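You operate a simulated robot arm through the tools that you are given. There is no shell and no other tool. Be economical: measure what you need, move in short steps, check, and stop when the job is done.

The job below is to be done with a simulated robot arm. You get a single attempt, and the scene is never put back.

Task
Warm the green plate in the warm box to about 40 degrees.
Fine: shut the door before you switch on, and wait till the screen gets there.

Only the result counts: the job must be done as asked and must still hold three seconds after the hand-in. Knocking over, shifting, dropping, spilling or breaking anything else fails it.

Robot
A 6-joint arm with a four-finger gripper on a trunk, on a base that drives. Base frame: it is fixed to the floor where the robot stands at the start and does not move with it; the origin is under the middle of the robot, x ahead of it, y to its left, z up; the surface under the hand at the start is at about z = 0.86. Units: m, rad, N and s.
With the tool pointing down near the work surface it reaches from about 0.18 to 0.66 m from the robot's upright axis, wherever it stands. Its first joint turns from -2.897 to 2.897 rad. Places, roughly: degree dial [0.7, 0.1, 1.2]; inside of the warm box [0.8, 0, 0.9]; warm box door [0.6, 0.1, 1]; warm box switch [0.7, 0, 1.2]. Payload 3.43 kg.
Tool frame: the origin (TCP) lies between the finger pads and is the grasp point; the fingertips stand 0.03 m ahead of it; z points along the fingers, y is the line along which they close. The gripper opens to 0.12 m. The gripper's body begins 0.085 m behind the TCP.
Orientation is that of the tool frame in the base frame, as [roll, pitch, yaw] about the fixed x, y, z axes, in that order (R = Rz(yaw) Ry(pitch) Rx(roll)). With the fingers straight down and closing along the base's y, the tool's x points along the base's -x, its y along +y and its z along -z.

Tools
- The arm moves only by the tool servo_tool. Its argument "motion" is a list of rows, each a list of 7 numbers: the opening, from 0 (shut) to 1 (fully open), then the shift along the tool's x, y, z in m, then the turn, a rotation vector about the tool's x, y, z in rad. In form: [[grip, tx, ty, tz, rx, ry, rz], ...]. A call has 1 to 12 rows; each row shifts and turns the commanded pose from where the row before left it, along the tool's axes as they then stand. A row lasts 0.2 s, in which the tool goes at most 0.05 m and 0.15 rad; a call with a longer step from one row to the next is refused whole, and so is a gripper value outside its range. Where a pose cannot be reached the arm comes as near as it can. A force on the tool above 60 N (or 10 N above the force at the start of the call, whichever is more), or a blocked arm, ends the call early, and 0.2 s more pass. Each finger halts on what it meets, pressing with about 43 N; the grip force reading is that of the motor and also rises with nothing between the fingers. The clock runs only during rows and for 0.2 s after the last one: add rows that do not move to give the fingers time. The reply holds the time, the measured pose of the TCP, the force on the tool along the base axes, the opening and the grip force, in the units named above and with some noise, with the torque about the TCP (base axes, N m) and any sound that the robot's microphone picked up, and new pictures: "views" is both (left out), scene, wrist or none.
- Cameras (640 x 400 px; columns grow to the right, rows downward): "scene" is now at [0.0223, 0.0901, 1.7727]; the picture's right is [-0.77, -0.64, 0.00], its down [-0.56, 0.67, -0.49] and it looks along [0.31, -0.37, -0.87] (base axes); focal length 296 px, centre (320, 200). "wrist" rides on the gripper at [0.071, -0.017, -0.121] in the tool frame; the picture's right is [0.23, 0.97, 0.00], its down [-0.81, 0.19, -0.55] and it looks along [-0.54, 0.13, 0.83] (tool axes); focal length 275 px, centre (320, 200). There is no depth. A picture from a camera that has moved, and an enlarged one, comes with that camera's place and axes in the base frame and with its lens.
- slide_trunk(by): slides the trunk up (or, below 0, down) by that many m; the arm and the scene camera ride with it, the base frame stays. It gives what a move gives, with no picture.
- steer(legs): drives the robot by 1 to 6 legs, each [ahead, left, turn to the left] in m, m and rad, along the robot's own axes; the way and the turn of a leg run together, so that a leg with both is an arc; at most 1.5 m and 3.142 rad a leg. The arm and the cameras ride along, it lands a little off, and it stops where it bumps. It gives what a move gives, and a new picture of the scene camera.
- aim_head(pan, tilt): turns the head with the scene camera to pan (to the left, within 2.094 rad either way) and tilt (down, from -0.506 to 1.204), counted from straight ahead of the robot. It gives what a move gives, and a new picture of the scene camera.
- enlarge(camera, box): a new picture of the part [left, top, right, bottom] of that camera's present view, enlarged. It takes no simulated time.
- finish_job(): hands the job in; it is judged then, once.

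Go step by step. Nothing tells you exact positions but the pictures and the camera data: compare them with the known pose of the tool, close in by small moves and look again before you grip or let go. The budget is 120 turns and 260 pictures, counting those below and the enlarged ones. Unless the task says otherwise, let go and move clear before handing in, and close with one line.

The tools are called by a JSON object that holds its "fn" and its "kwargs". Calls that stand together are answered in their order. servo_tool: Moves the arm, as the interface text tells. Its arguments: {"type":"object","properties":{"motion":{"type":"array"},"views":{"type":"string","enum":["both","scene","wrist","none"]}},"required":["motion"]} The other tools are called the same way: slide_trunk (by) slides the trunk up or down; steer (legs) drives the base; aim_head (pan, tilt) turns the head that bears the scene camera; enlarge (camera, box) takes an enlarged picture of a part of a camera's view; finish_job () hands the job in.

At the start:

```text
time: 0.0
tool_pos: [0.408, -0.0147, 1.4437]
tcp_rot: [-3.14, 0.001, -3.141]
wrist_force: [0.7, -0.3, 0.0]
moment: [0.01, 0.01, 0.03]
grip_width: 0.12
grasp_force: 0.0
trunk travel left (down, up): [-0.3, 0.14]
robot x, y, heading: [-0.0008, 0.0001, -0.002]
head pan, tilt: [-0.873, 1.061]
```

scene: 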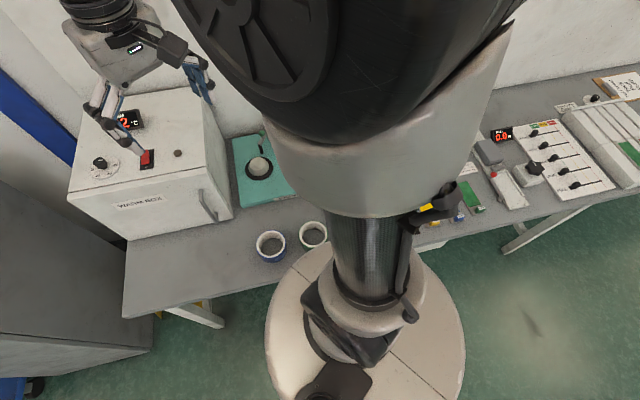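
wrist: 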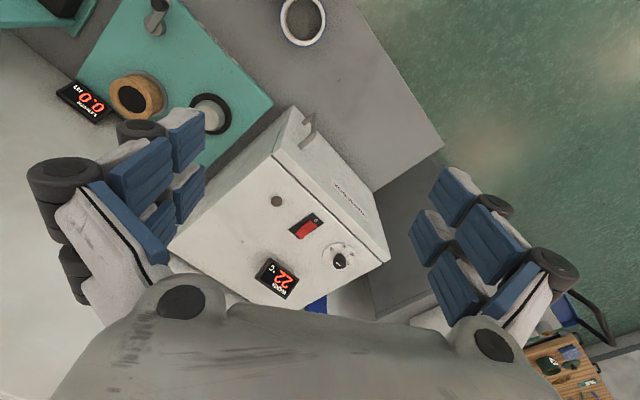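

I see a warm box with a screen at 22 °C, a dial and a red rocker switch, and other equipment further to the right. I'll turn the head to look around for the green plate.

{"fn": "aim_head", "kwargs": {"pan": 0.0, "tilt": 0.8}}

{"fn": "aim_head", "kwargs": {"pan": 0.9, "tilt": 0.7}}

{"fn": "aim_head", "kwargs": {"pan": -1.3, "tilt": 0.7}}

```text
time: 1.2
tool_pos: [0.409, -0.0156, 1.4434]
tcp_rot: [-3.142, 0.0, -3.14]
wrist_force: [0.1, -0.1, -0.5]
moment: [-0.04, 0.02, 0.01]
grip_width: 0.12
grasp_force: 0.1
trunk travel left (down, up): [-0.3, 0.14]
robot x, y, heading: [-0.0002, -0.0019, 0.004]
head pan, tilt: [0.0, 0.799]
camera scene: at [0.0607, 0.1403, 1.7919], right [0.0, -1.0, 0.0], down [-0.72, 0.0, -0.7], along [0.7, 0.0, -0.72], focal length 296 px, centre (320, 200)
```

scene: 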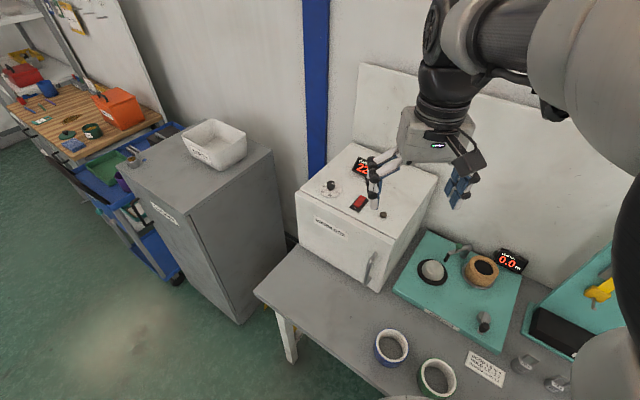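

```text
time: 2.4
tool_pos: [0.4087, -0.0151, 1.444]
tcp_rot: [3.141, 0.0, -3.141]
wrist_force: [0.1, 0.1, -0.7]
moment: [0.0, -0.02, -0.01]
grip_width: 0.1201
grasp_force: 0.0
trunk travel left (down, up): [-0.3, 0.14]
robot x, y, heading: [0.001, -0.0002, 0.0]
head pan, tilt: [0.901, 0.7]
camera scene: at [0.0329, 0.2069, 1.8002], right [0.78, -0.62, 0.0], down [-0.4, -0.5, -0.76], along [0.48, 0.6, -0.64], focal length 296 px, centre (320, 200)
```

scene: 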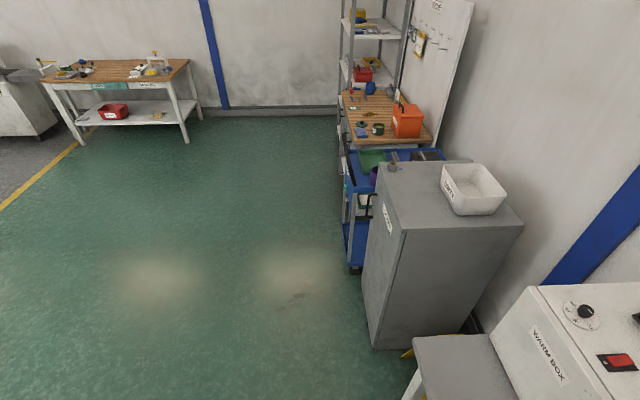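

```text
time: 4.5
tool_pos: [0.4082, -0.0153, 1.4439]
tcp_rot: [3.141, 0.0, 3.14]
wrist_force: [0.5, 0.4, 0.3]
moment: [-0.02, 0.02, -0.02]
grip_width: 0.12
grasp_force: 0.0
trunk travel left (down, up): [-0.3, 0.14]
robot x, y, heading: [-0.0013, -0.0003, 0.002]
head pan, tilt: [-1.3, 0.7]
camera scene: at [0.0028, 0.0586, 1.8002], right [-0.96, -0.27, 0.0], down [-0.17, 0.62, -0.76], along [0.2, -0.74, -0.64], focal length 296 px, centre (320, 200)
```

scene: 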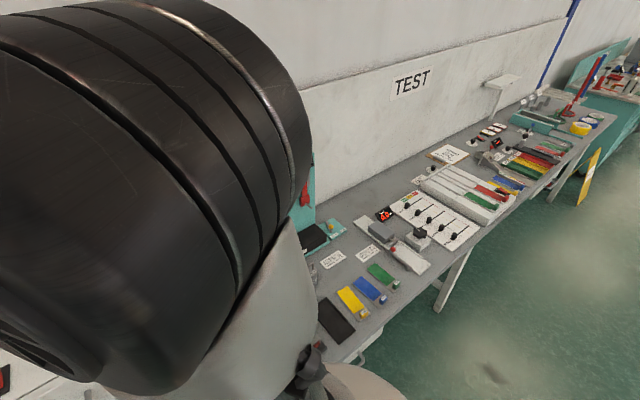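

There are coloured plates (yellow, blue, green) further right on the bench. Let me look closely.

{"fn": "enlarge", "kwargs": {"camera": "scene", "box": [300, 180, 460, 360]}}

{"fn": "enlarge", "kwargs": {"camera": "scene", "box": [400, 80, 640, 230]}}

```text
2.22 times, centred on (380, 270) of scene
camera zoom: at [0.0028, 0.0586, 1.8002], right [-0.96, -0.27, 0.0], down [-0.17, 0.62, -0.76], along [0.2, -0.74, -0.64], focal length 658 px, centre (187, 44)
```

zoom: 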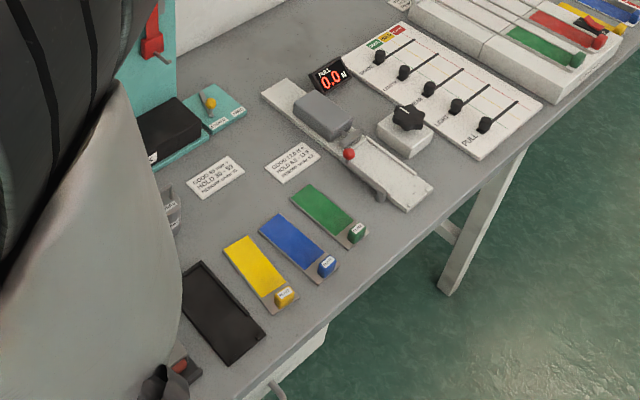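

```text
2.67 times, centred on (520, 155) of scene
camera zoom: at [0.0028, 0.0586, 1.8002], right [-0.96, -0.27, 0.0], down [-0.17, 0.62, -0.76], along [0.2, -0.74, -0.64], focal length 790 px, centre (-213, 320)
```

zoom: 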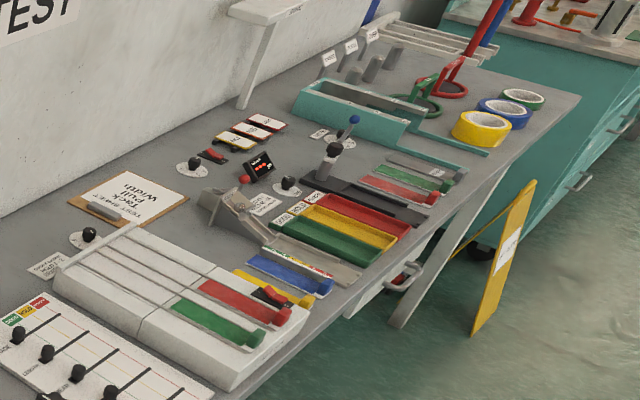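

The green plate (with a knob tag at its front end) lies on the bench about (-0.05, -0.65). The bench runs obliquely, so I'll turn the robot to face it squarely and look at both the box and the plates.

{"fn": "steer", "kwargs": {"legs": [[0, 0, -0.571]]}}

{"fn": "aim_head", "kwargs": {"pan": 0.45, "tilt": 0.8}}

{"fn": "aim_head", "kwargs": {"pan": -0.9, "tilt": 0.9}}

```text
time: 6.4
tool_pos: [0.3363, -0.2325, 1.4437]
tcp_rot: [3.141, 0.0, 2.572]
wrist_force: [0.3, 0.4, -0.1]
moment: [-0.01, 0.0, -0.02]
grip_width: 0.1201
grasp_force: 0.0
trunk travel left (down, up): [-0.3, 0.14]
robot x, y, heading: [-0.0031, -0.0002, -0.572]
head pan, tilt: [-1.3, 0.7]
camera scene: at [0.0335, 0.0478, 1.8002], right [-0.96, 0.29, 0.0], down [0.19, 0.62, -0.76], along [-0.22, -0.73, -0.64], focal length 296 px, centre (320, 200)
```

scene: 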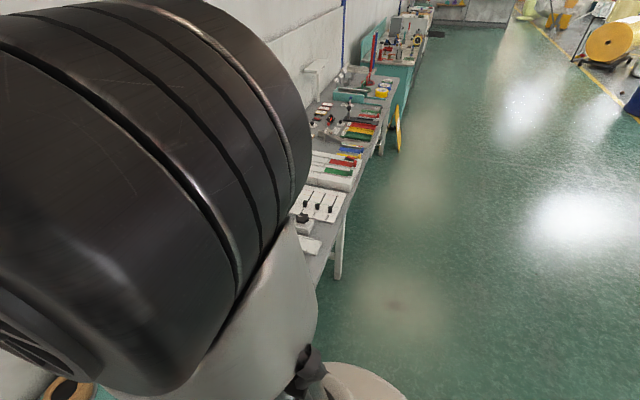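

```text
time: 8.2
tool_pos: [0.336, -0.2329, 1.4434]
tcp_rot: [3.141, 0.0, 2.573]
wrist_force: [-0.4, -0.4, -0.2]
moment: [-0.01, 0.0, 0.01]
grip_width: 0.1198
grasp_force: 0.0
trunk travel left (down, up): [-0.3, 0.14]
robot x, y, heading: [-0.0031, -0.002, -0.566]
head pan, tilt: [0.45, 0.799]
camera scene: at [0.1387, 0.1195, 1.792], right [-0.12, -0.99, 0.0], down [-0.71, 0.09, -0.7], along [0.69, -0.08, -0.72], focal length 296 px, centre (320, 200)
```

scene: 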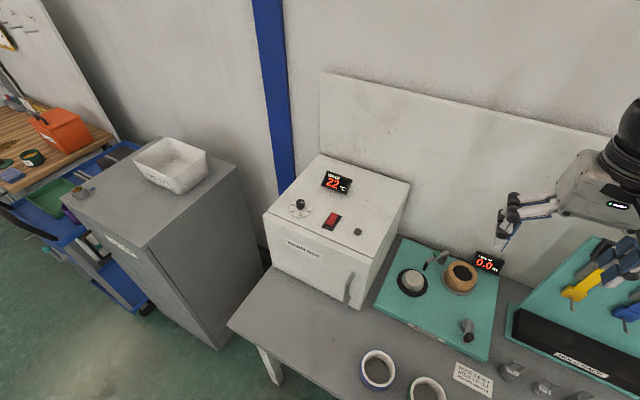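

```text
time: 9.7
tool_pos: [0.3366, -0.2331, 1.4442]
tcp_rot: [-3.14, -0.001, 2.571]
wrist_force: [0.1, 0.1, 0.3]
moment: [-0.02, -0.02, 0.02]
grip_width: 0.1202
grasp_force: 0.0
trunk travel left (down, up): [-0.3, 0.14]
robot x, y, heading: [-0.0013, 0.0016, -0.573]
head pan, tilt: [-0.901, 0.901]
camera scene: at [0.0663, 0.054, 1.784], right [-0.99, -0.1, 0.0], down [-0.08, 0.78, -0.62], along [0.06, -0.62, -0.78], focal length 296 px, centre (320, 200)
```

scene: 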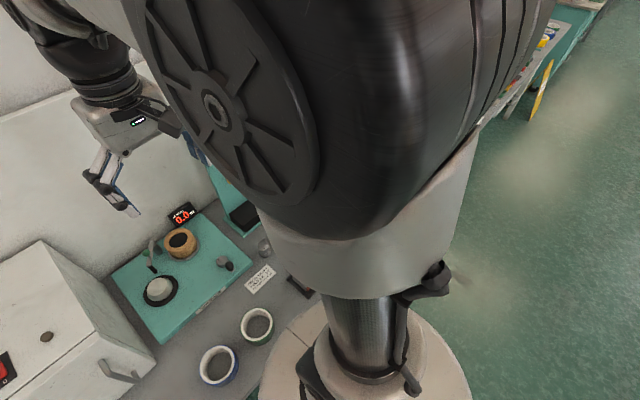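

{"fn": "aim_head", "kwargs": {"pan": 0.45, "tilt": 0.9}}

{"fn": "enlarge", "kwargs": {"camera": "scene", "box": [220, 100, 460, 310]}}

```text
time: 11.2
tool_pos: [0.3357, -0.2318, 1.4433]
tcp_rot: [-3.141, 0.001, 2.573]
wrist_force: [0.5, 0.0, -0.7]
moment: [0.05, 0.0, -0.01]
grip_width: 0.1201
grasp_force: 0.0
trunk travel left (down, up): [-0.3, 0.14]
robot x, y, heading: [-0.0028, 0.0047, -0.57]
head pan, tilt: [0.45, 0.901]
camera scene: at [0.1335, 0.1201, 1.784], right [-0.12, -0.99, 0.0], down [-0.78, 0.09, -0.62], along [0.62, -0.07, -0.78], focal length 296 px, centre (320, 200)
```

scene: 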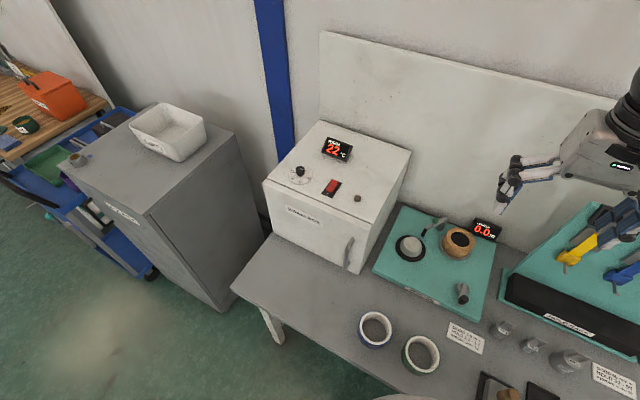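

```text
1.90 times, centred on (340, 205) of scene
camera zoom: at [0.1335, 0.1201, 1.784], right [-0.12, -0.99, 0.0], down [-0.78, 0.09, -0.62], along [0.62, -0.07, -0.78], focal length 564 px, centre (282, 190)
```

zoom: 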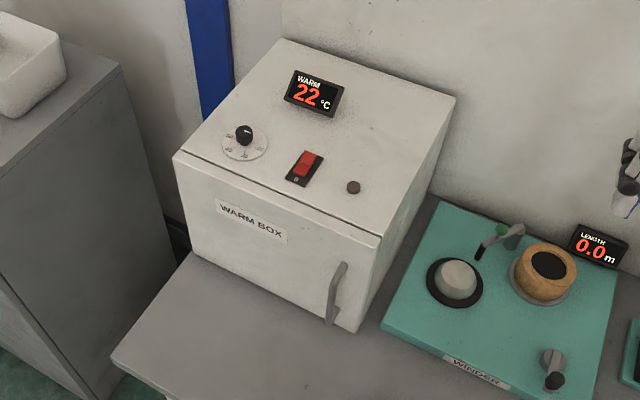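

The warm box front lies at about 0.48 m ahead in the bench's direction, with the handle on the right (so the hinge is on the left). I'll back off a bit and go left for room, then tilt the tool to horizontal.

{"fn": "steer", "kwargs": {"legs": [[-0.25, 0.2, -0.04]]}}

{"fn": "servo_tool", "kwargs": {"motion": [[1, 0, 0, 0, 0, -0.14, 0], [1, 0, 0, 0, 0, -0.14, 0], [1, 0, 0, 0, 0, -0.14, 0], [1, 0, 0, 0, 0, -0.14, 0], [1, 0, 0, 0, 0, -0.14, 0], [1, 0, 0, 0, 0, -0.14, 0], [1, 0, 0, 0, 0, -0.14, 0], [1, 0, 0, 0, 0, -0.14, 0], [1, 0, 0, 0, 0, 0, 0]]}}

```text
time: 13.3
tool_pos: [0.2327, 0.0607, 1.4441]
tcp_rot: [-3.141, 0.001, 2.532]
wrist_force: [-0.8, -0.3, -0.4]
moment: [-0.07, -0.02, -0.01]
grip_width: 0.12
grasp_force: 0.0
trunk travel left (down, up): [-0.3, 0.14]
robot x, y, heading: [-0.0945, 0.3049, -0.612]
head pan, tilt: [0.45, 0.901]
camera scene: at [0.0445, 0.4211, 1.784], right [-0.16, -0.99, 0.0], down [-0.77, 0.12, -0.62], along [0.61, -0.1, -0.78], focal length 296 px, centre (320, 200)
```

scene: 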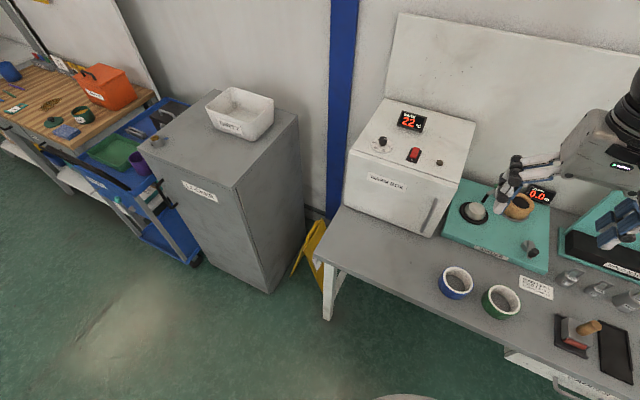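

```text
time: 15.3
tool_pos: [0.2408, 0.0609, 1.4514]
tcp_rot: [3.122, 0.971, 2.535]
wrist_force: [-0.6, -0.6, -0.3]
moment: [-0.02, 0.03, 0.02]
grip_width: 0.1203
grasp_force: 0.0
out of reach, approached as far as the arm can: row 7, 8
trunk travel left (down, up): [-0.3, 0.14]
robot x, y, heading: [-0.0958, 0.3032, -0.609]
head pan, tilt: [0.45, 0.901]
camera scene: at [0.0446, 0.4204, 1.7841], right [-0.16, -0.99, 0.0], down [-0.77, 0.12, -0.62], along [0.61, -0.1, -0.78], focal length 296 px, centre (320, 200)
camera wrist: at [0.1155, 0.1239, 1.4587], right [0.44, 0.88, -0.18], down [0.1, 0.15, 0.98], along [0.89, -0.45, -0.02], focal length 275 px, centre (320, 200)
```

scene: 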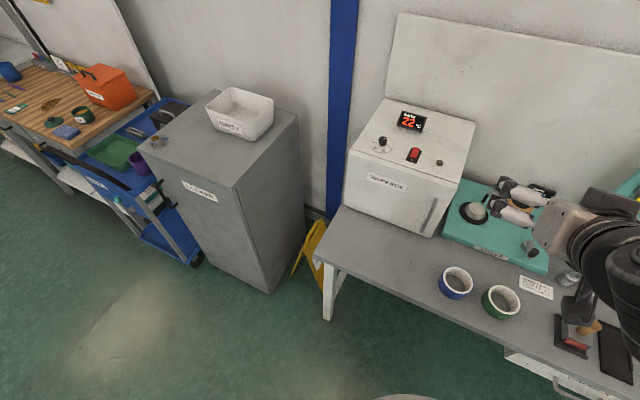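
wrist: 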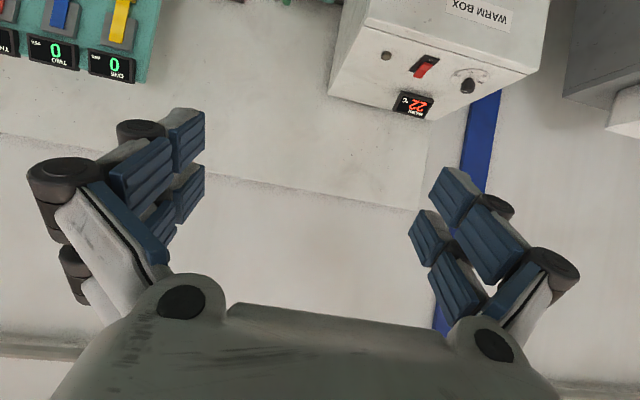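

{"fn": "slide_trunk", "kwargs": {"by": -0.25}}

{"fn": "servo_tool", "kwargs": {"motion": [[1, 0.01, 0.014, 0.03, 0, 0, 0], [1, 0.01, 0.014, 0.03, 0, 0, 0], [1, 0.01, 0.014, 0.03, 0, 0, 0], [1, 0.01, 0.014, 0.03, 0, 0, 0], [1, 0.01, 0.014, 0.03, 0, 0, 0], [1, 0.01, 0.014, 0.03, 0, 0, 0], [1, 0, 0, 0, 0, 0, 0]]}}

```text
time: 17.9
tool_pos: [0.2429, 0.06, 1.2002]
tcp_rot: [3.121, 0.972, 2.534]
wrist_force: [-0.7, 0.5, 0.5]
moment: [0.02, 0.0, -0.03]
grip_width: 0.1202
grasp_force: 0.1
trunk travel left (down, up): [-0.05, 0.39]
robot x, y, heading: [-0.0929, 0.3071, -0.608]
head pan, tilt: [0.45, 0.901]
```

```text
time: 19.5
tool_pos: [0.3023, 0.002, 1.0807]
tcp_rot: [3.111, 0.97, 2.534]
wrist_force: [-0.1, -0.1, 0.0]
moment: [0.0, 0.02, 0.02]
grip_width: 0.1201
grasp_force: 0.0
out of reach, approached as far as the arm can: row 1, 2, 3, 4, 5, 6
trunk travel left (down, up): [-0.05, 0.39]
robot x, y, heading: [-0.0928, 0.3059, -0.605]
head pan, tilt: [0.45, 0.901]
camera scene: at [0.0454, 0.4195, 1.534], right [-0.16, -0.99, 0.0], down [-0.77, 0.12, -0.62], along [0.61, -0.1, -0.78], focal length 296 px, centre (320, 200)
camera wrist: at [0.1766, 0.0633, 1.0883], right [0.43, 0.89, -0.17], down [0.1, 0.14, 0.98], along [0.9, -0.44, -0.03], focal length 275 px, centre (320, 200)
```

scene: 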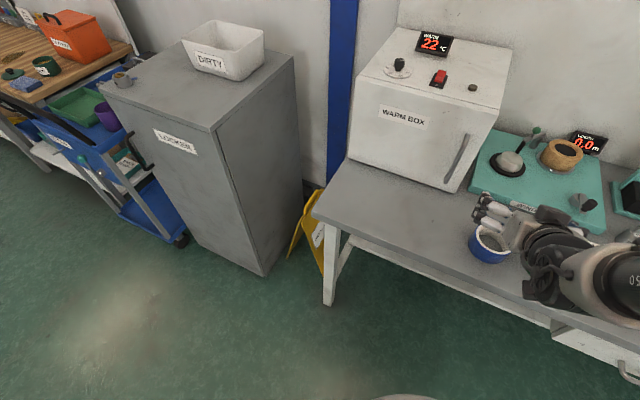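
wrist: 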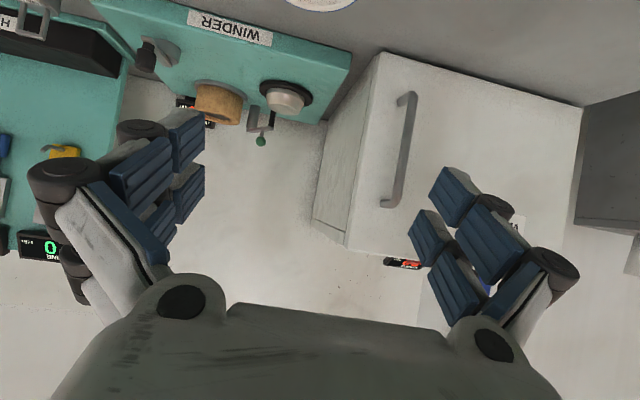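

{"fn": "servo_tool", "kwargs": {"motion": [[1, 0, 0, 0, 0, 0.1, 0], [1, 0, 0, 0, 0, 0.05, 0], [1, 0, 0, 0, 0, 0, 0]], "views": "none"}}

```text
time: 20.3
tool_pos: [0.3027, 0.0015, 1.0803]
tcp_rot: [3.125, 0.821, 2.54]
wrist_force: [0.6, 0.5, -1.2]
moment: [0.02, 0.0, -0.01]
grip_width: 0.1202
grasp_force: 0.1
trunk travel left (down, up): [-0.05, 0.39]
robot x, y, heading: [-0.0954, 0.3053, -0.61]
head pan, tilt: [0.45, 0.901]
```

{"fn": "servo_tool", "kwargs": {"motion": [[1, -0.013, 0.03, 0.025, 0, 0, 0], [1, -0.013, 0.03, 0.025, 0, 0, 0], [1, -0.013, 0.03, 0.025, 0, 0, 0], [1, -0.013, 0.03, 0.025, 0, 0, 0], [1, 0, 0, 0, 0, 0, 0]]}}

```text
time: 21.5
tool_pos: [0.3851, -0.0313, 1.0463]
tcp_rot: [3.112, 0.818, 2.539]
wrist_force: [-0.2, 0.9, 0.5]
moment: [0.0, -0.03, -0.04]
grip_width: 0.1199
grasp_force: 0.1
out of reach, approached as far as the arm can: row 1, 2, 3, 4
trunk travel left (down, up): [-0.05, 0.39]
robot x, y, heading: [-0.0935, 0.3072, -0.609]
head pan, tilt: [0.45, 0.901]
camera scene: at [0.0446, 0.4206, 1.5341], right [-0.16, -0.99, 0.0], down [-0.77, 0.12, -0.62], along [0.61, -0.1, -0.78], focal length 296 px, centre (320, 200)
camera wrist: at [0.2608, 0.0277, 1.0747], right [0.4, 0.9, -0.15], down [0.22, 0.06, 0.97], along [0.89, -0.43, -0.17], focal length 275 px, centre (320, 200)
```

scene: 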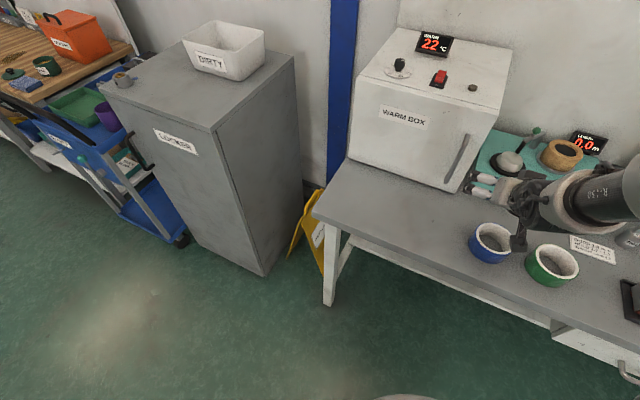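
wrist: 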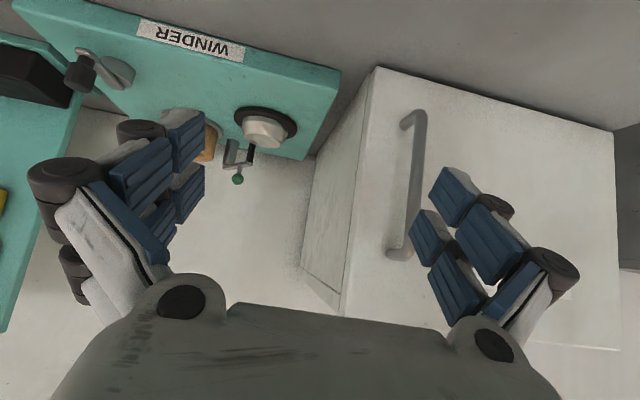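

{"fn": "steer", "kwargs": {"legs": [[0, 0.1, 0]]}}

{"fn": "servo_tool", "kwargs": {"motion": [[1, 0, 0, 0, 0, 0, 0]], "views": "wrist"}}

```text
time: 22.7
tool_pos: [0.4437, 0.0528, 1.0467]
tcp_rot: [3.113, 0.818, 2.541]
wrist_force: [0.4, -0.4, -0.1]
moment: [-0.03, 0.01, -0.02]
grip_width: 0.1199
grasp_force: 0.1
trunk travel left (down, up): [-0.05, 0.39]
robot x, y, heading: [-0.0368, 0.3886, -0.608]
head pan, tilt: [0.45, 0.901]
camera scene: at [0.1026, 0.5045, 1.5339], right [-0.15, -0.99, 0.0], down [-0.77, 0.12, -0.62], along [0.61, -0.1, -0.78], focal length 296 px, centre (320, 200)
```

scene: 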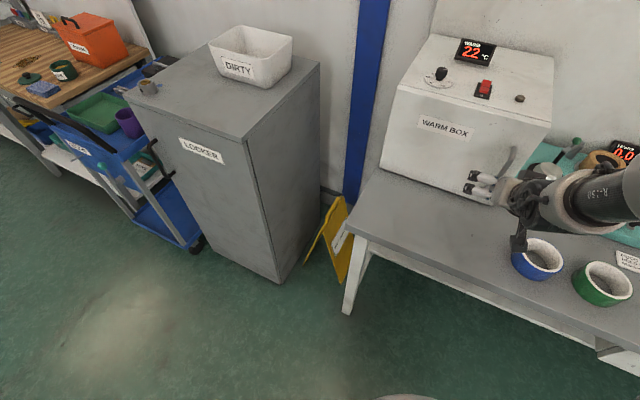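

```text
time: 23.1
tool_pos: [0.4437, 0.0523, 1.0461]
tcp_rot: [3.112, 0.818, 2.543]
wrist_force: [-0.2, 0.0, 0.3]
moment: [-0.01, -0.01, 0.01]
grip_width: 0.1203
grasp_force: 0.2
trunk travel left (down, up): [-0.05, 0.39]
robot x, y, heading: [-0.0354, 0.387, -0.605]
head pan, tilt: [0.45, 0.901]
camera wrist: at [0.3193, 0.1119, 1.0747], right [0.4, 0.9, -0.15], down [0.22, 0.06, 0.97], along [0.89, -0.42, -0.17], focal length 275 px, centre (320, 200)
```

wrist: 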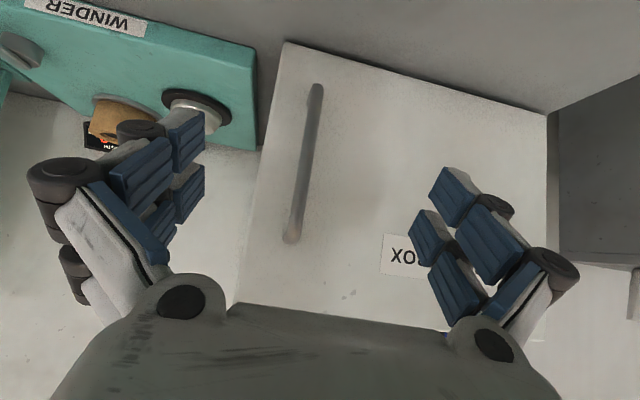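

{"fn": "servo_tool", "kwargs": {"motion": [[1, -0.009, 0, 0.026, 0, 0, 0], [1, -0.009, 0, 0.026, 0, 0, 0], [1, -0.009, 0, 0.026, 0, 0, 0], [1, -0.008, 0, 0.025, 0, 0, 0], [1, 0, 0, 0, 0, 0, 0]]}}

```text
time: 24.3
tool_pos: [0.5288, -0.0003, 1.0005]
tcp_rot: [3.112, 0.819, 2.543]
wrist_force: [0.3, 0.5, 0.7]
moment: [0.04, 0.0, 0.03]
grip_width: 0.12
grasp_force: 0.0
trunk travel left (down, up): [-0.05, 0.39]
robot x, y, heading: [-0.0358, 0.3862, -0.605]
head pan, tilt: [0.45, 0.901]
camera scene: at [0.1019, 0.5037, 1.5341], right [-0.16, -0.99, 0.0], down [-0.77, 0.12, -0.62], along [0.61, -0.1, -0.78], focal length 296 px, centre (320, 200)
camera wrist: at [0.4034, 0.0592, 1.0306], right [0.4, 0.9, -0.15], down [0.22, 0.06, 0.97], along [0.89, -0.42, -0.17], focal length 275 px, centre (320, 200)
```

scene: 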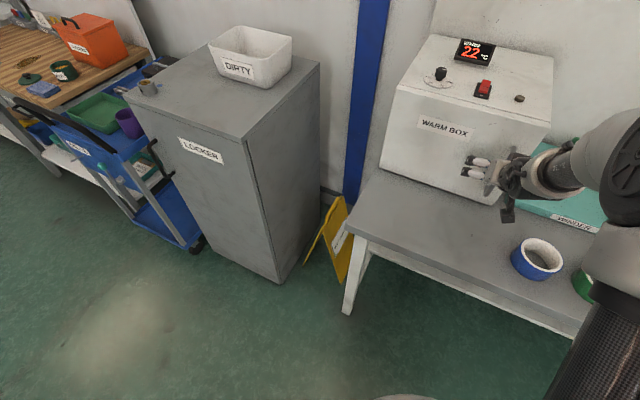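
wrist: 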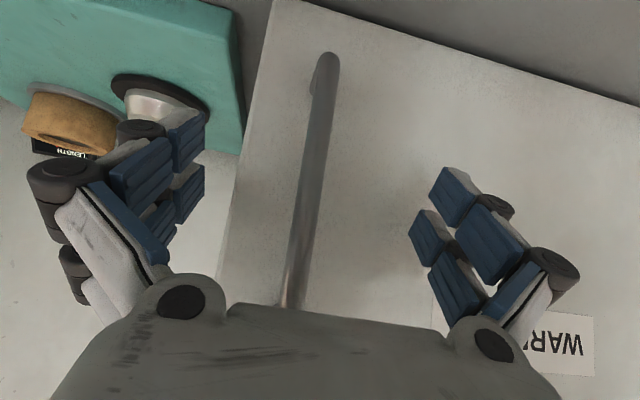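

{"fn": "servo_tool", "kwargs": {"motion": [[0, 0, 0, 0, 0, 0, 0], [0, 0, 0, 0, 0, 0, 0], [0, 0, 0, 0, 0, 0, 0], [0, 0, 0, 0, 0, 0, 0], [0, 0, 0, 0, 0, 0, 0], [0, 0, 0, 0, 0, 0, 0], [0, 0, 0, 0, 0, 0, 0], [0, 0, 0, 0, 0, 0, 0]], "views": "wrist"}}

```text
time: 26.1
tool_pos: [0.518, -0.006, 1.0039]
tcp_rot: [3.106, 0.822, 2.527]
wrist_force: [-49.7, -23.3, 16.7]
moment: [-0.64, 0.25, -0.09]
grip_width: 0.0734
grasp_force: 44.8
trunk travel left (down, up): [-0.05, 0.39]
robot x, y, heading: [-0.0329, 0.3858, -0.613]
head pan, tilt: [0.45, 0.901]
camera wrist: at [0.3945, 0.0542, 1.0327], right [0.41, 0.9, -0.14], down [0.22, 0.06, 0.97], along [0.89, -0.43, -0.17], focal length 275 px, centre (320, 200)
```

wrist: 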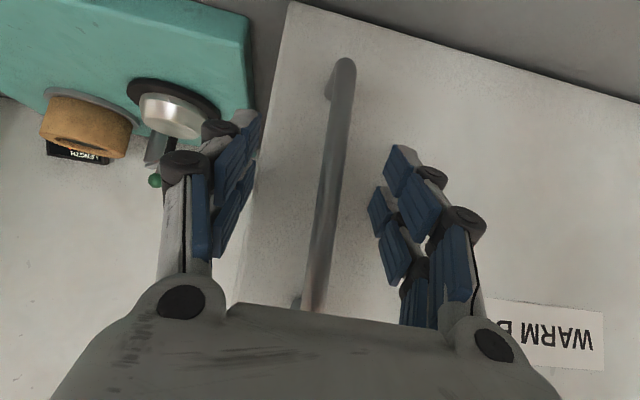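

The finger tips were catching the door edge rather than the bar; the bar is nearer (u≈0.41). I'll open, back off 3 cm and close again.

{"fn": "servo_tool", "kwargs": {"motion": [[0.8, 0, 0, 0, 0, 0, 0], [0.8, 0, 0, 0, 0, 0, 0], [0.8, 0.01, 0, -0.011, 0, 0, 0], [0.8, 0.011, 0, -0.011, 0, 0, 0], [0.8, 0, 0.003, 0, 0, 0, 0], [0.3, 0, 0, 0, 0, 0, 0], [0.3, 0, 0, 0, 0, 0, 0], [0.3, 0, 0, 0, 0, 0, 0], [0.3, 0, 0, 0, 0, 0, 0], [0.3, 0, 0, 0, 0, 0, 0]], "views": "wrist"}}

```text
time: 28.3
tool_pos: [0.5033, 0.0174, 1.0019]
tcp_rot: [3.104, 0.815, 2.542]
wrist_force: [0.2, 0.5, -0.7]
moment: [-0.02, 0.01, 0.02]
grip_width: 0.0361
grasp_force: 0.1
trunk travel left (down, up): [-0.05, 0.39]
robot x, y, heading: [-0.038, 0.3862, -0.603]
head pan, tilt: [0.45, 0.901]
camera wrist: at [0.3792, 0.0762, 1.0306], right [0.4, 0.91, -0.14], down [0.22, 0.06, 0.97], along [0.89, -0.42, -0.18], focal length 275 px, centre (320, 200)
```

wrist: 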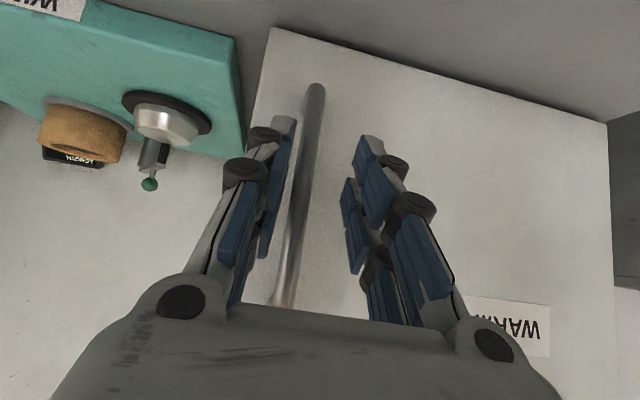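

{"fn": "servo_tool", "kwargs": {"motion": [[0.3, 0, -0.008, 0, 0, 0, 0], [0.05, 0, 0, 0, 0, 0, 0], [0, 0, 0, 0, 0, 0, 0], [0, 0, 0, 0, 0, 0, 0]], "views": "wrist"}}

```text
time: 29.3
tool_pos: [0.4991, 0.0112, 1.0011]
tcp_rot: [3.111, 0.819, 2.544]
wrist_force: [-0.4, -1.0, -0.5]
moment: [-0.32, 0.12, -0.07]
grip_width: 0.0117
grasp_force: 31.1
trunk travel left (down, up): [-0.05, 0.39]
robot x, y, heading: [-0.0386, 0.3887, -0.605]
head pan, tilt: [0.45, 0.901]
camera wrist: at [0.375, 0.0706, 1.0295], right [0.4, 0.9, -0.15], down [0.22, 0.06, 0.97], along [0.89, -0.42, -0.17], focal length 275 px, centre (320, 200)
```

wrist: 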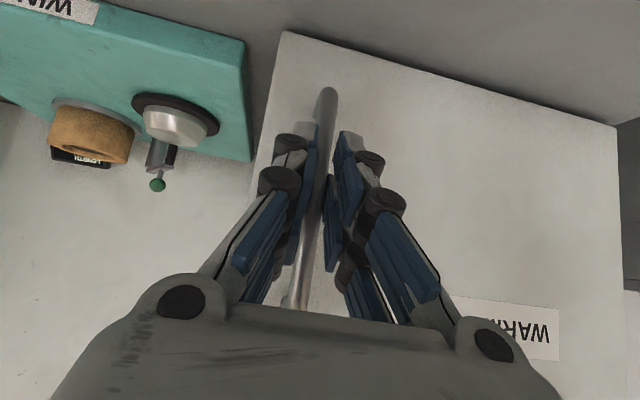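

{"fn": "servo_tool", "kwargs": {"motion": [[0, 0.0167, 0.002, -0.018, 0.058, 0, 0.054], [0, 0.0167, 0.002, -0.018, 0.058, 0, 0.054], [0, 0.0167, 0.002, -0.018, 0.058, 0, 0.054], [0, 0, 0, 0, 0, 0, 0]]}}

```text
time: 29.7
tool_pos: [0.4927, 0.0178, 1.0007]
tcp_rot: [3.111, 0.824, 2.547]
wrist_force: [16.9, 14.3, -5.8]
moment: [-0.38, -0.13, 0.63]
grip_width: 0.0115
grasp_force: 44.4
out of reach, approached as far as the arm can: row 1, 2
trunk travel left (down, up): [-0.05, 0.39]
robot x, y, heading: [-0.0341, 0.3951, -0.597]
head pan, tilt: [0.45, 0.901]
stopped in row 2: the force on the tool passed its limit at 66 N (the readings are from after the stop); the commanded pose is now the measured one
camera scene: at [0.1051, 0.5066, 1.5337], right [-0.15, -0.99, 0.0], down [-0.78, 0.12, -0.62], along [0.61, -0.09, -0.78], focal length 296 px, centre (320, 200)
camera wrist: at [0.3673, 0.0774, 1.0288], right [0.4, 0.91, -0.15], down [0.22, 0.06, 0.97], along [0.89, -0.42, -0.17], focal length 275 px, centre (320, 200)
```

scene: 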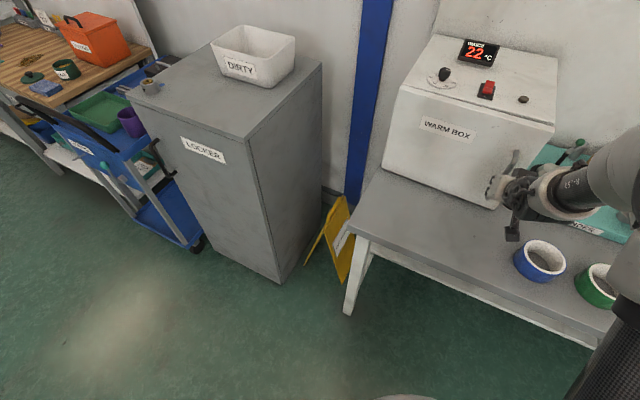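
wrist: 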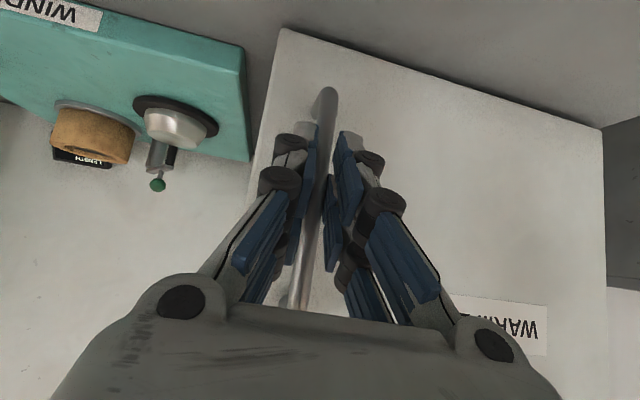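

{"fn": "servo_tool", "kwargs": {"motion": [[0, 0.0055, 0, -0.006, 0, 0, 0], [0, 0.0055, 0, -0.006, 0, 0, 0], [0, 0.0055, 0, -0.006, 0, 0, 0], [0, 0.0055, 0, -0.006, 0, 0, 0]], "views": "wrist"}}

```text
time: 30.5
tool_pos: [0.4766, 0.0369, 1.0003]
tcp_rot: [3.109, 0.823, 2.562]
wrist_force: [13.8, 11.1, -6.8]
moment: [-0.12, 0.42, 0.58]
grip_width: 0.0118
grasp_force: 45.2
trunk travel left (down, up): [-0.05, 0.39]
robot x, y, heading: [-0.0354, 0.3901, -0.598]
head pan, tilt: [0.45, 0.901]
stopped in row 4: the force on the tool passed its limit at 62 N (the readings are from after the stop); the commanded pose is now the measured one
camera wrist: at [0.3507, 0.0928, 1.0288], right [0.38, 0.91, -0.15], down [0.21, 0.07, 0.97], along [0.9, -0.4, -0.17], focal length 275 px, centre (320, 200)
```

wrist: 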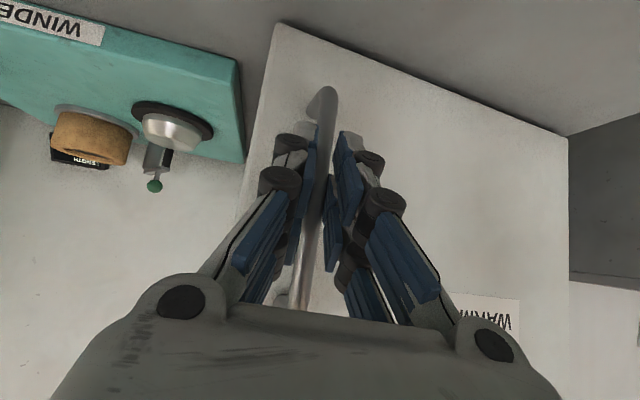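

{"fn": "servo_tool", "kwargs": {"motion": [[0, 0.003, 0.005, -0.003, 0, 0, 0], [0, 0.006, 0.004, -0.007, 0.03, 0, 0.03], [0, 0.006, 0.004, -0.007, 0.03, 0, 0.03], [0, 0.006, 0.004, -0.007, 0.03, 0, 0.03]]}}

```text
time: 31.1
tool_pos: [0.4697, 0.0444, 1.0006]
tcp_rot: [3.102, 0.823, 2.563]
wrist_force: [17.7, 13.4, -9.0]
moment: [-0.17, 0.53, 0.61]
grip_width: 0.0113
grasp_force: 45.3
out of reach, approached as far as the arm can: row 2
trunk travel left (down, up): [-0.05, 0.39]
robot x, y, heading: [-0.0339, 0.3864, -0.594]
head pan, tilt: [0.45, 0.901]
stopped in row 2: the force on the tool passed its limit at 71 N (the readings are from after the stop); the commanded pose is now the measured one
camera scene: at [0.105, 0.5076, 1.5338], right [-0.14, -0.99, 0.0], down [-0.78, 0.11, -0.62], along [0.61, -0.09, -0.78], focal length 296 px, centre (320, 200)
camera wrist: at [0.3439, 0.1, 1.0287], right [0.38, 0.91, -0.14], down [0.21, 0.07, 0.98], along [0.9, -0.4, -0.17], focal length 275 px, centre (320, 200)
```

scene: 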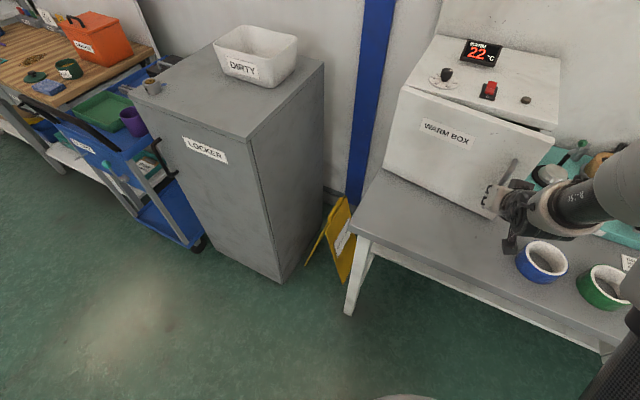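
wrist: 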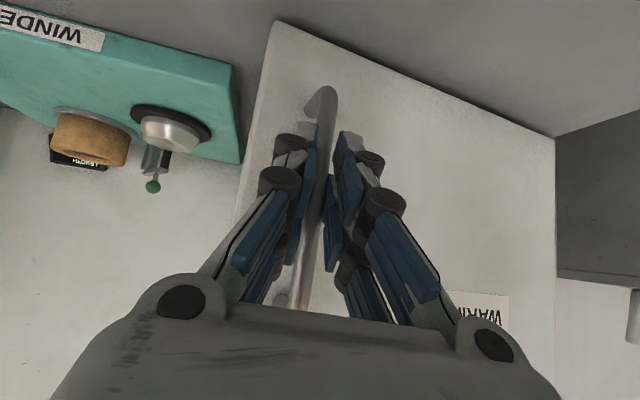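

The door is ajar by about 5 cm. Since wrist yaw is limited here, I'll swing the whole base around the hinge, holding the handle.

{"fn": "steer", "kwargs": {"legs": [[-0.03, 0.07, -0.1]]}}

```text
time: 32.1
tool_pos: [0.4548, 0.0723, 1.0011]
tcp_rot: [3.107, 0.824, 2.462]
wrist_force: [38.4, 24.2, -18.3]
moment: [-0.08, 0.36, 0.99]
grip_width: 0.0117
grasp_force: 45.0
trunk travel left (down, up): [-0.05, 0.39]
robot x, y, heading: [-0.0167, 0.4625, -0.692]
head pan, tilt: [0.45, 0.901]
camera scene: at [0.1379, 0.5695, 1.5331], right [-0.24, -0.97, 0.0], down [-0.76, 0.19, -0.62], along [0.6, -0.15, -0.79], focal length 296 px, centre (320, 200)
```

scene: 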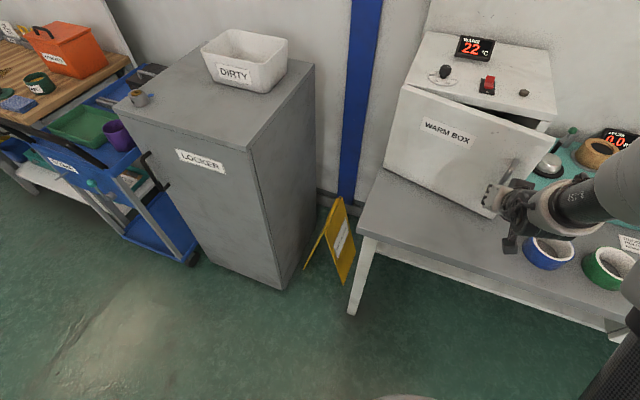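

{"fn": "steer", "kwargs": {"legs": [[-0.03, 0.09, -0.12]]}}

{"fn": "steer", "kwargs": {"legs": [[-0.035, 0.1, -0.13]]}}

```text
time: 33.3
tool_pos: [0.4404, 0.1029, 1.0004]
tcp_rot: [3.102, 0.824, 2.345]
wrist_force: [19.3, 8.0, -12.5]
moment: [0.06, 0.78, 0.43]
grip_width: 0.0118
grasp_force: 45.0
trunk travel left (down, up): [-0.05, 0.39]
robot x, y, heading: [0.0224, 0.5503, -0.809]
head pan, tilt: [0.45, 0.901]
camera scene: at [0.1839, 0.6339, 1.5336], right [-0.35, -0.94, 0.0], down [-0.73, 0.28, -0.62], along [0.58, -0.22, -0.79], focal length 296 px, centre (320, 200)
```

scene: 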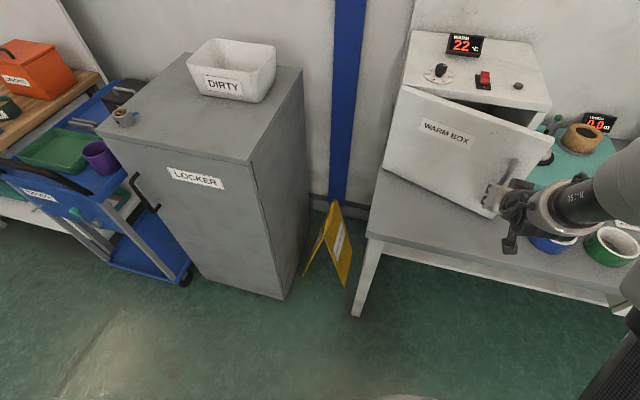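

```text
time: 34.5
tool_pos: [0.429, 0.1425, 1.0005]
tcp_rot: [3.094, 0.821, 2.206]
wrist_force: [-26.3, -7.9, -4.4]
moment: [0.04, 1.23, -0.71]
grip_width: 0.0116
grasp_force: 45.1
trunk travel left (down, up): [-0.05, 0.39]
robot x, y, heading: [0.076, 0.6402, -0.938]
head pan, tilt: [0.45, 0.901]
camera scene: at [0.2416, 0.7022, 1.5344], right [-0.47, -0.88, 0.0], down [-0.69, 0.37, -0.62], along [0.55, -0.29, -0.78], focal length 296 px, centre (320, 200)
```

scene: 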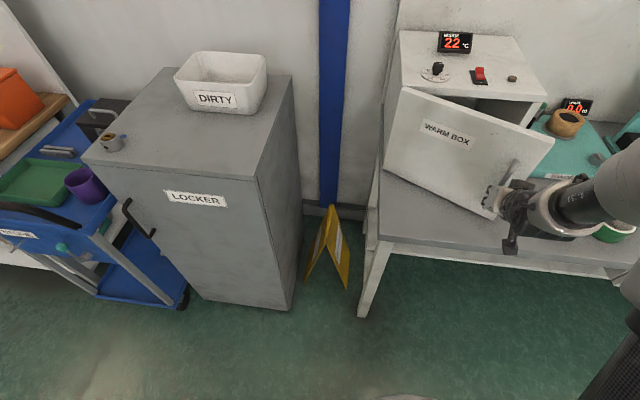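

{"fn": "steer", "kwargs": {"legs": [[-0.04, 0.098, -0.14]]}}

{"fn": "steer", "kwargs": {"legs": [[-0.04, 0.098, -0.14]]}}

```text
time: 35.6
tool_pos: [0.4227, 0.1876, 1.0003]
tcp_rot: [3.096, 0.822, 2.07]
wrist_force: [-6.0, -1.1, 2.4]
moment: [-0.27, 0.68, -0.16]
grip_width: 0.0116
grasp_force: 45.0
trunk travel left (down, up): [-0.05, 0.39]
robot x, y, heading: [0.1405, 0.7294, -1.082]
head pan, tilt: [0.45, 0.901]
camera scene: at [0.3145, 0.7675, 1.5341], right [-0.59, -0.81, 0.0], down [-0.63, 0.46, -0.62], along [0.5, -0.36, -0.78], focal length 296 px, centre (320, 200)
```

scene: 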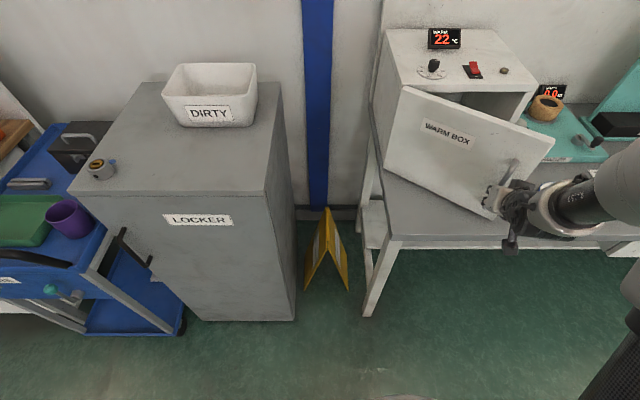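

```text
time: 36.8
tool_pos: [0.4231, 0.2296, 1.0023]
tcp_rot: [3.102, 0.824, 1.939]
wrist_force: [25.3, 0.6, 0.5]
moment: [-0.15, 0.36, 0.55]
grip_width: 0.0117
grasp_force: 45.3
trunk travel left (down, up): [-0.05, 0.39]
robot x, y, heading: [0.2114, 0.8039, -1.212]
head pan, tilt: [0.45, 0.901]
camera scene: at [0.395, 0.8188, 1.5336], right [-0.69, -0.72, 0.0], down [-0.57, 0.54, -0.62], along [0.45, -0.43, -0.78], focal length 296 px, centre (320, 200)
```

scene: 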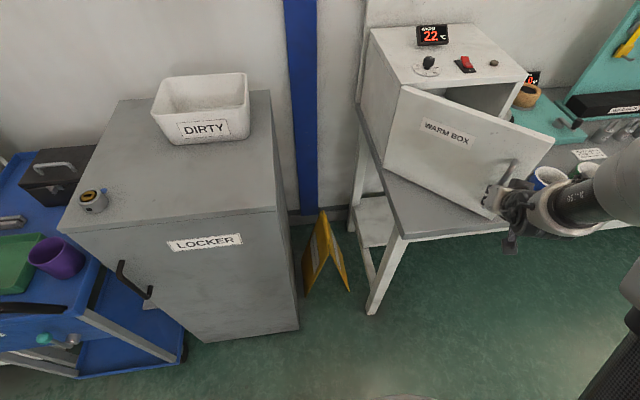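

{"fn": "steer", "kwargs": {"legs": [[-0.04, 0.098, -0.14]]}}

{"fn": "steer", "kwargs": {"legs": [[-0.04, 0.098, -0.14]]}}

```text
time: 38.0
tool_pos: [0.4282, 0.2724, 1.0003]
tcp_rot: [3.102, 0.823, 1.806]
wrist_force: [32.1, -3.1, -5.0]
moment: [-0.01, 0.33, 0.65]
grip_width: 0.0118
grasp_force: 44.9
trunk travel left (down, up): [-0.05, 0.39]
robot x, y, heading: [0.2995, 0.8708, -1.35]
head pan, tilt: [0.45, 0.901]
camera scene: at [0.4796, 0.8596, 1.5334], right [-0.78, -0.62, 0.0], down [-0.49, 0.62, -0.62], along [0.38, -0.49, -0.79], focal length 296 px, centre (320, 200)
```

scene: 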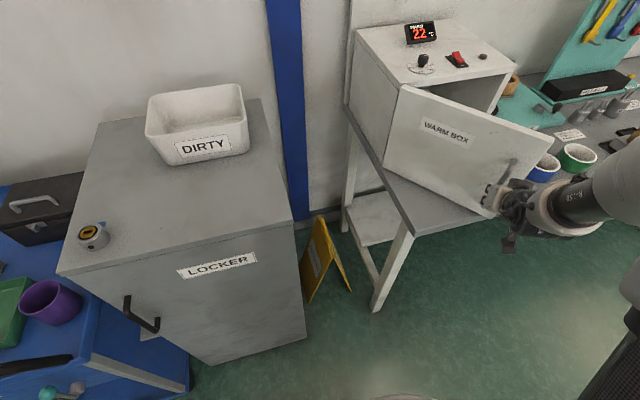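

```text
time: 39.2
tool_pos: [0.4389, 0.3131, 1.0014]
tcp_rot: [3.105, 0.825, 1.68]
wrist_force: [36.8, -9.8, -8.3]
moment: [-0.09, 0.26, 0.77]
grip_width: 0.0118
grasp_force: 44.5
trunk travel left (down, up): [-0.05, 0.39]
robot x, y, heading: [0.3853, 0.9282, -1.49]
head pan, tilt: [0.45, 0.901]
camera scene: at [0.567, 0.889, 1.5333], right [-0.86, -0.51, 0.0], down [-0.4, 0.68, -0.62], along [0.31, -0.53, -0.79], focal length 296 px, centre (320, 200)
```

scene: 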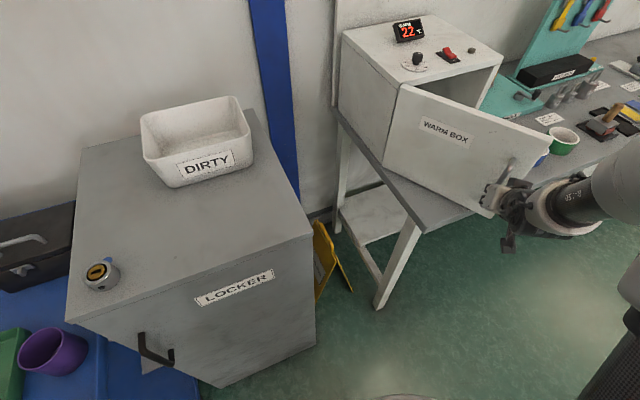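

{"fn": "steer", "kwargs": {"legs": [[-0.045, 0.098, -0.14]]}}

{"fn": "servo_tool", "kwargs": {"motion": [[0.4, 0, 0, 0, 0, 0, 0], [0.8, 0, 0, 0, 0, 0, 0], [0.8, 0, 0, 0, 0, 0, 0], [0.8, 0, 0, 0, 0, 0, 0], [0.8, 0, 0, -0.03, 0, 0, 0], [0.8, 0, 0, -0.03, 0, 0, 0], [0.8, 0, 0, -0.03, 0, 0, 0], [0.8, 0, 0, -0.03, 0, 0, 0], [0.8, 0, 0, -0.03, 0, 0, 0], [0.8, 0, 0, 0, 0, 0, 0]]}}

```text
time: 40.7
tool_pos: [0.4588, 0.359, 1.0008]
tcp_rot: [3.107, 0.827, 1.565]
wrist_force: [5.8, -2.7, -6.2]
moment: [-0.38, 0.33, 0.35]
grip_width: 0.0115
grasp_force: 45.3
trunk travel left (down, up): [-0.05, 0.39]
robot x, y, heading: [0.4863, 0.9718, -1.616]
head pan, tilt: [0.45, 0.901]
stopped in leg 1: the force on the tool passed its limit at 61 N (the readings are from after the stop); the commanded pose is now the measured one
camera scene: at [0.6532, 0.9133, 1.534], right [-0.92, -0.39, 0.0], down [-0.3, 0.72, -0.62], along [0.24, -0.57, -0.78], focal length 296 px, centre (320, 200)
```

scene: 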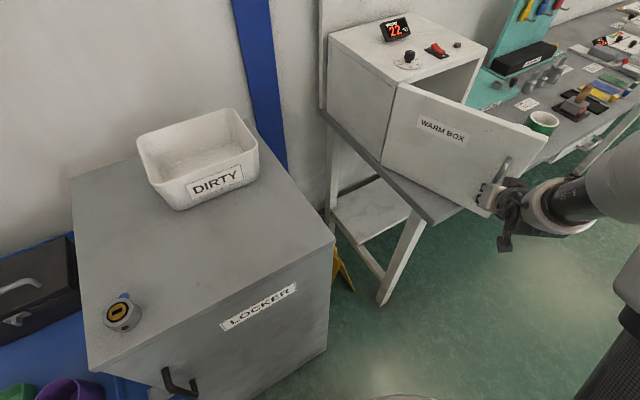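

```text
time: 42.9
tool_pos: [0.4499, 0.4706, 1.1026]
tcp_rot: [3.104, 0.829, 1.558]
wrist_force: [-0.7, -0.8, -0.2]
moment: [-0.01, -0.01, -0.02]
grip_width: 0.0959
grasp_force: 0.1
trunk travel left (down, up): [-0.05, 0.39]
robot x, y, heading: [0.4831, 0.9692, -1.625]
head pan, tilt: [0.45, 0.901]
camera scene: at [0.6522, 0.9138, 1.534], right [-0.92, -0.39, 0.0], down [-0.3, 0.72, -0.62], along [0.24, -0.57, -0.78], focal length 296 px, centre (320, 200)
camera wrist: at [0.4312, 0.6052, 1.1313], right [0.97, 0.17, -0.14], down [0.17, -0.14, 0.98], along [0.15, -0.98, -0.16], focal length 275 px, centre (320, 200)
```

scene: 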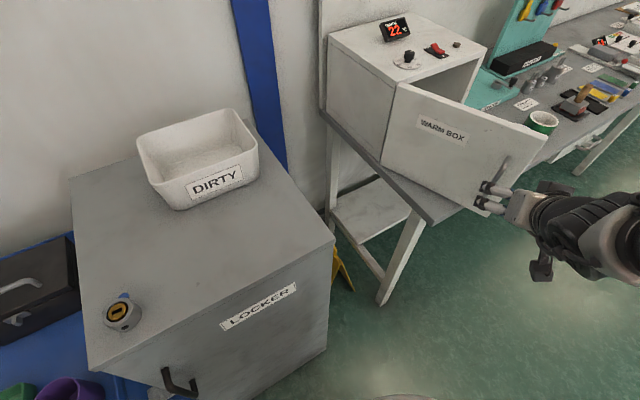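
wrist: 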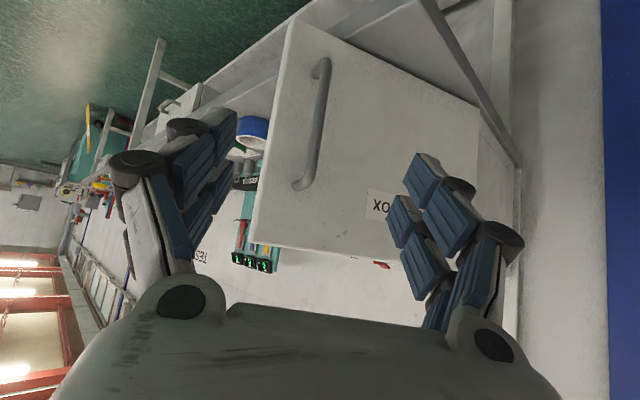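

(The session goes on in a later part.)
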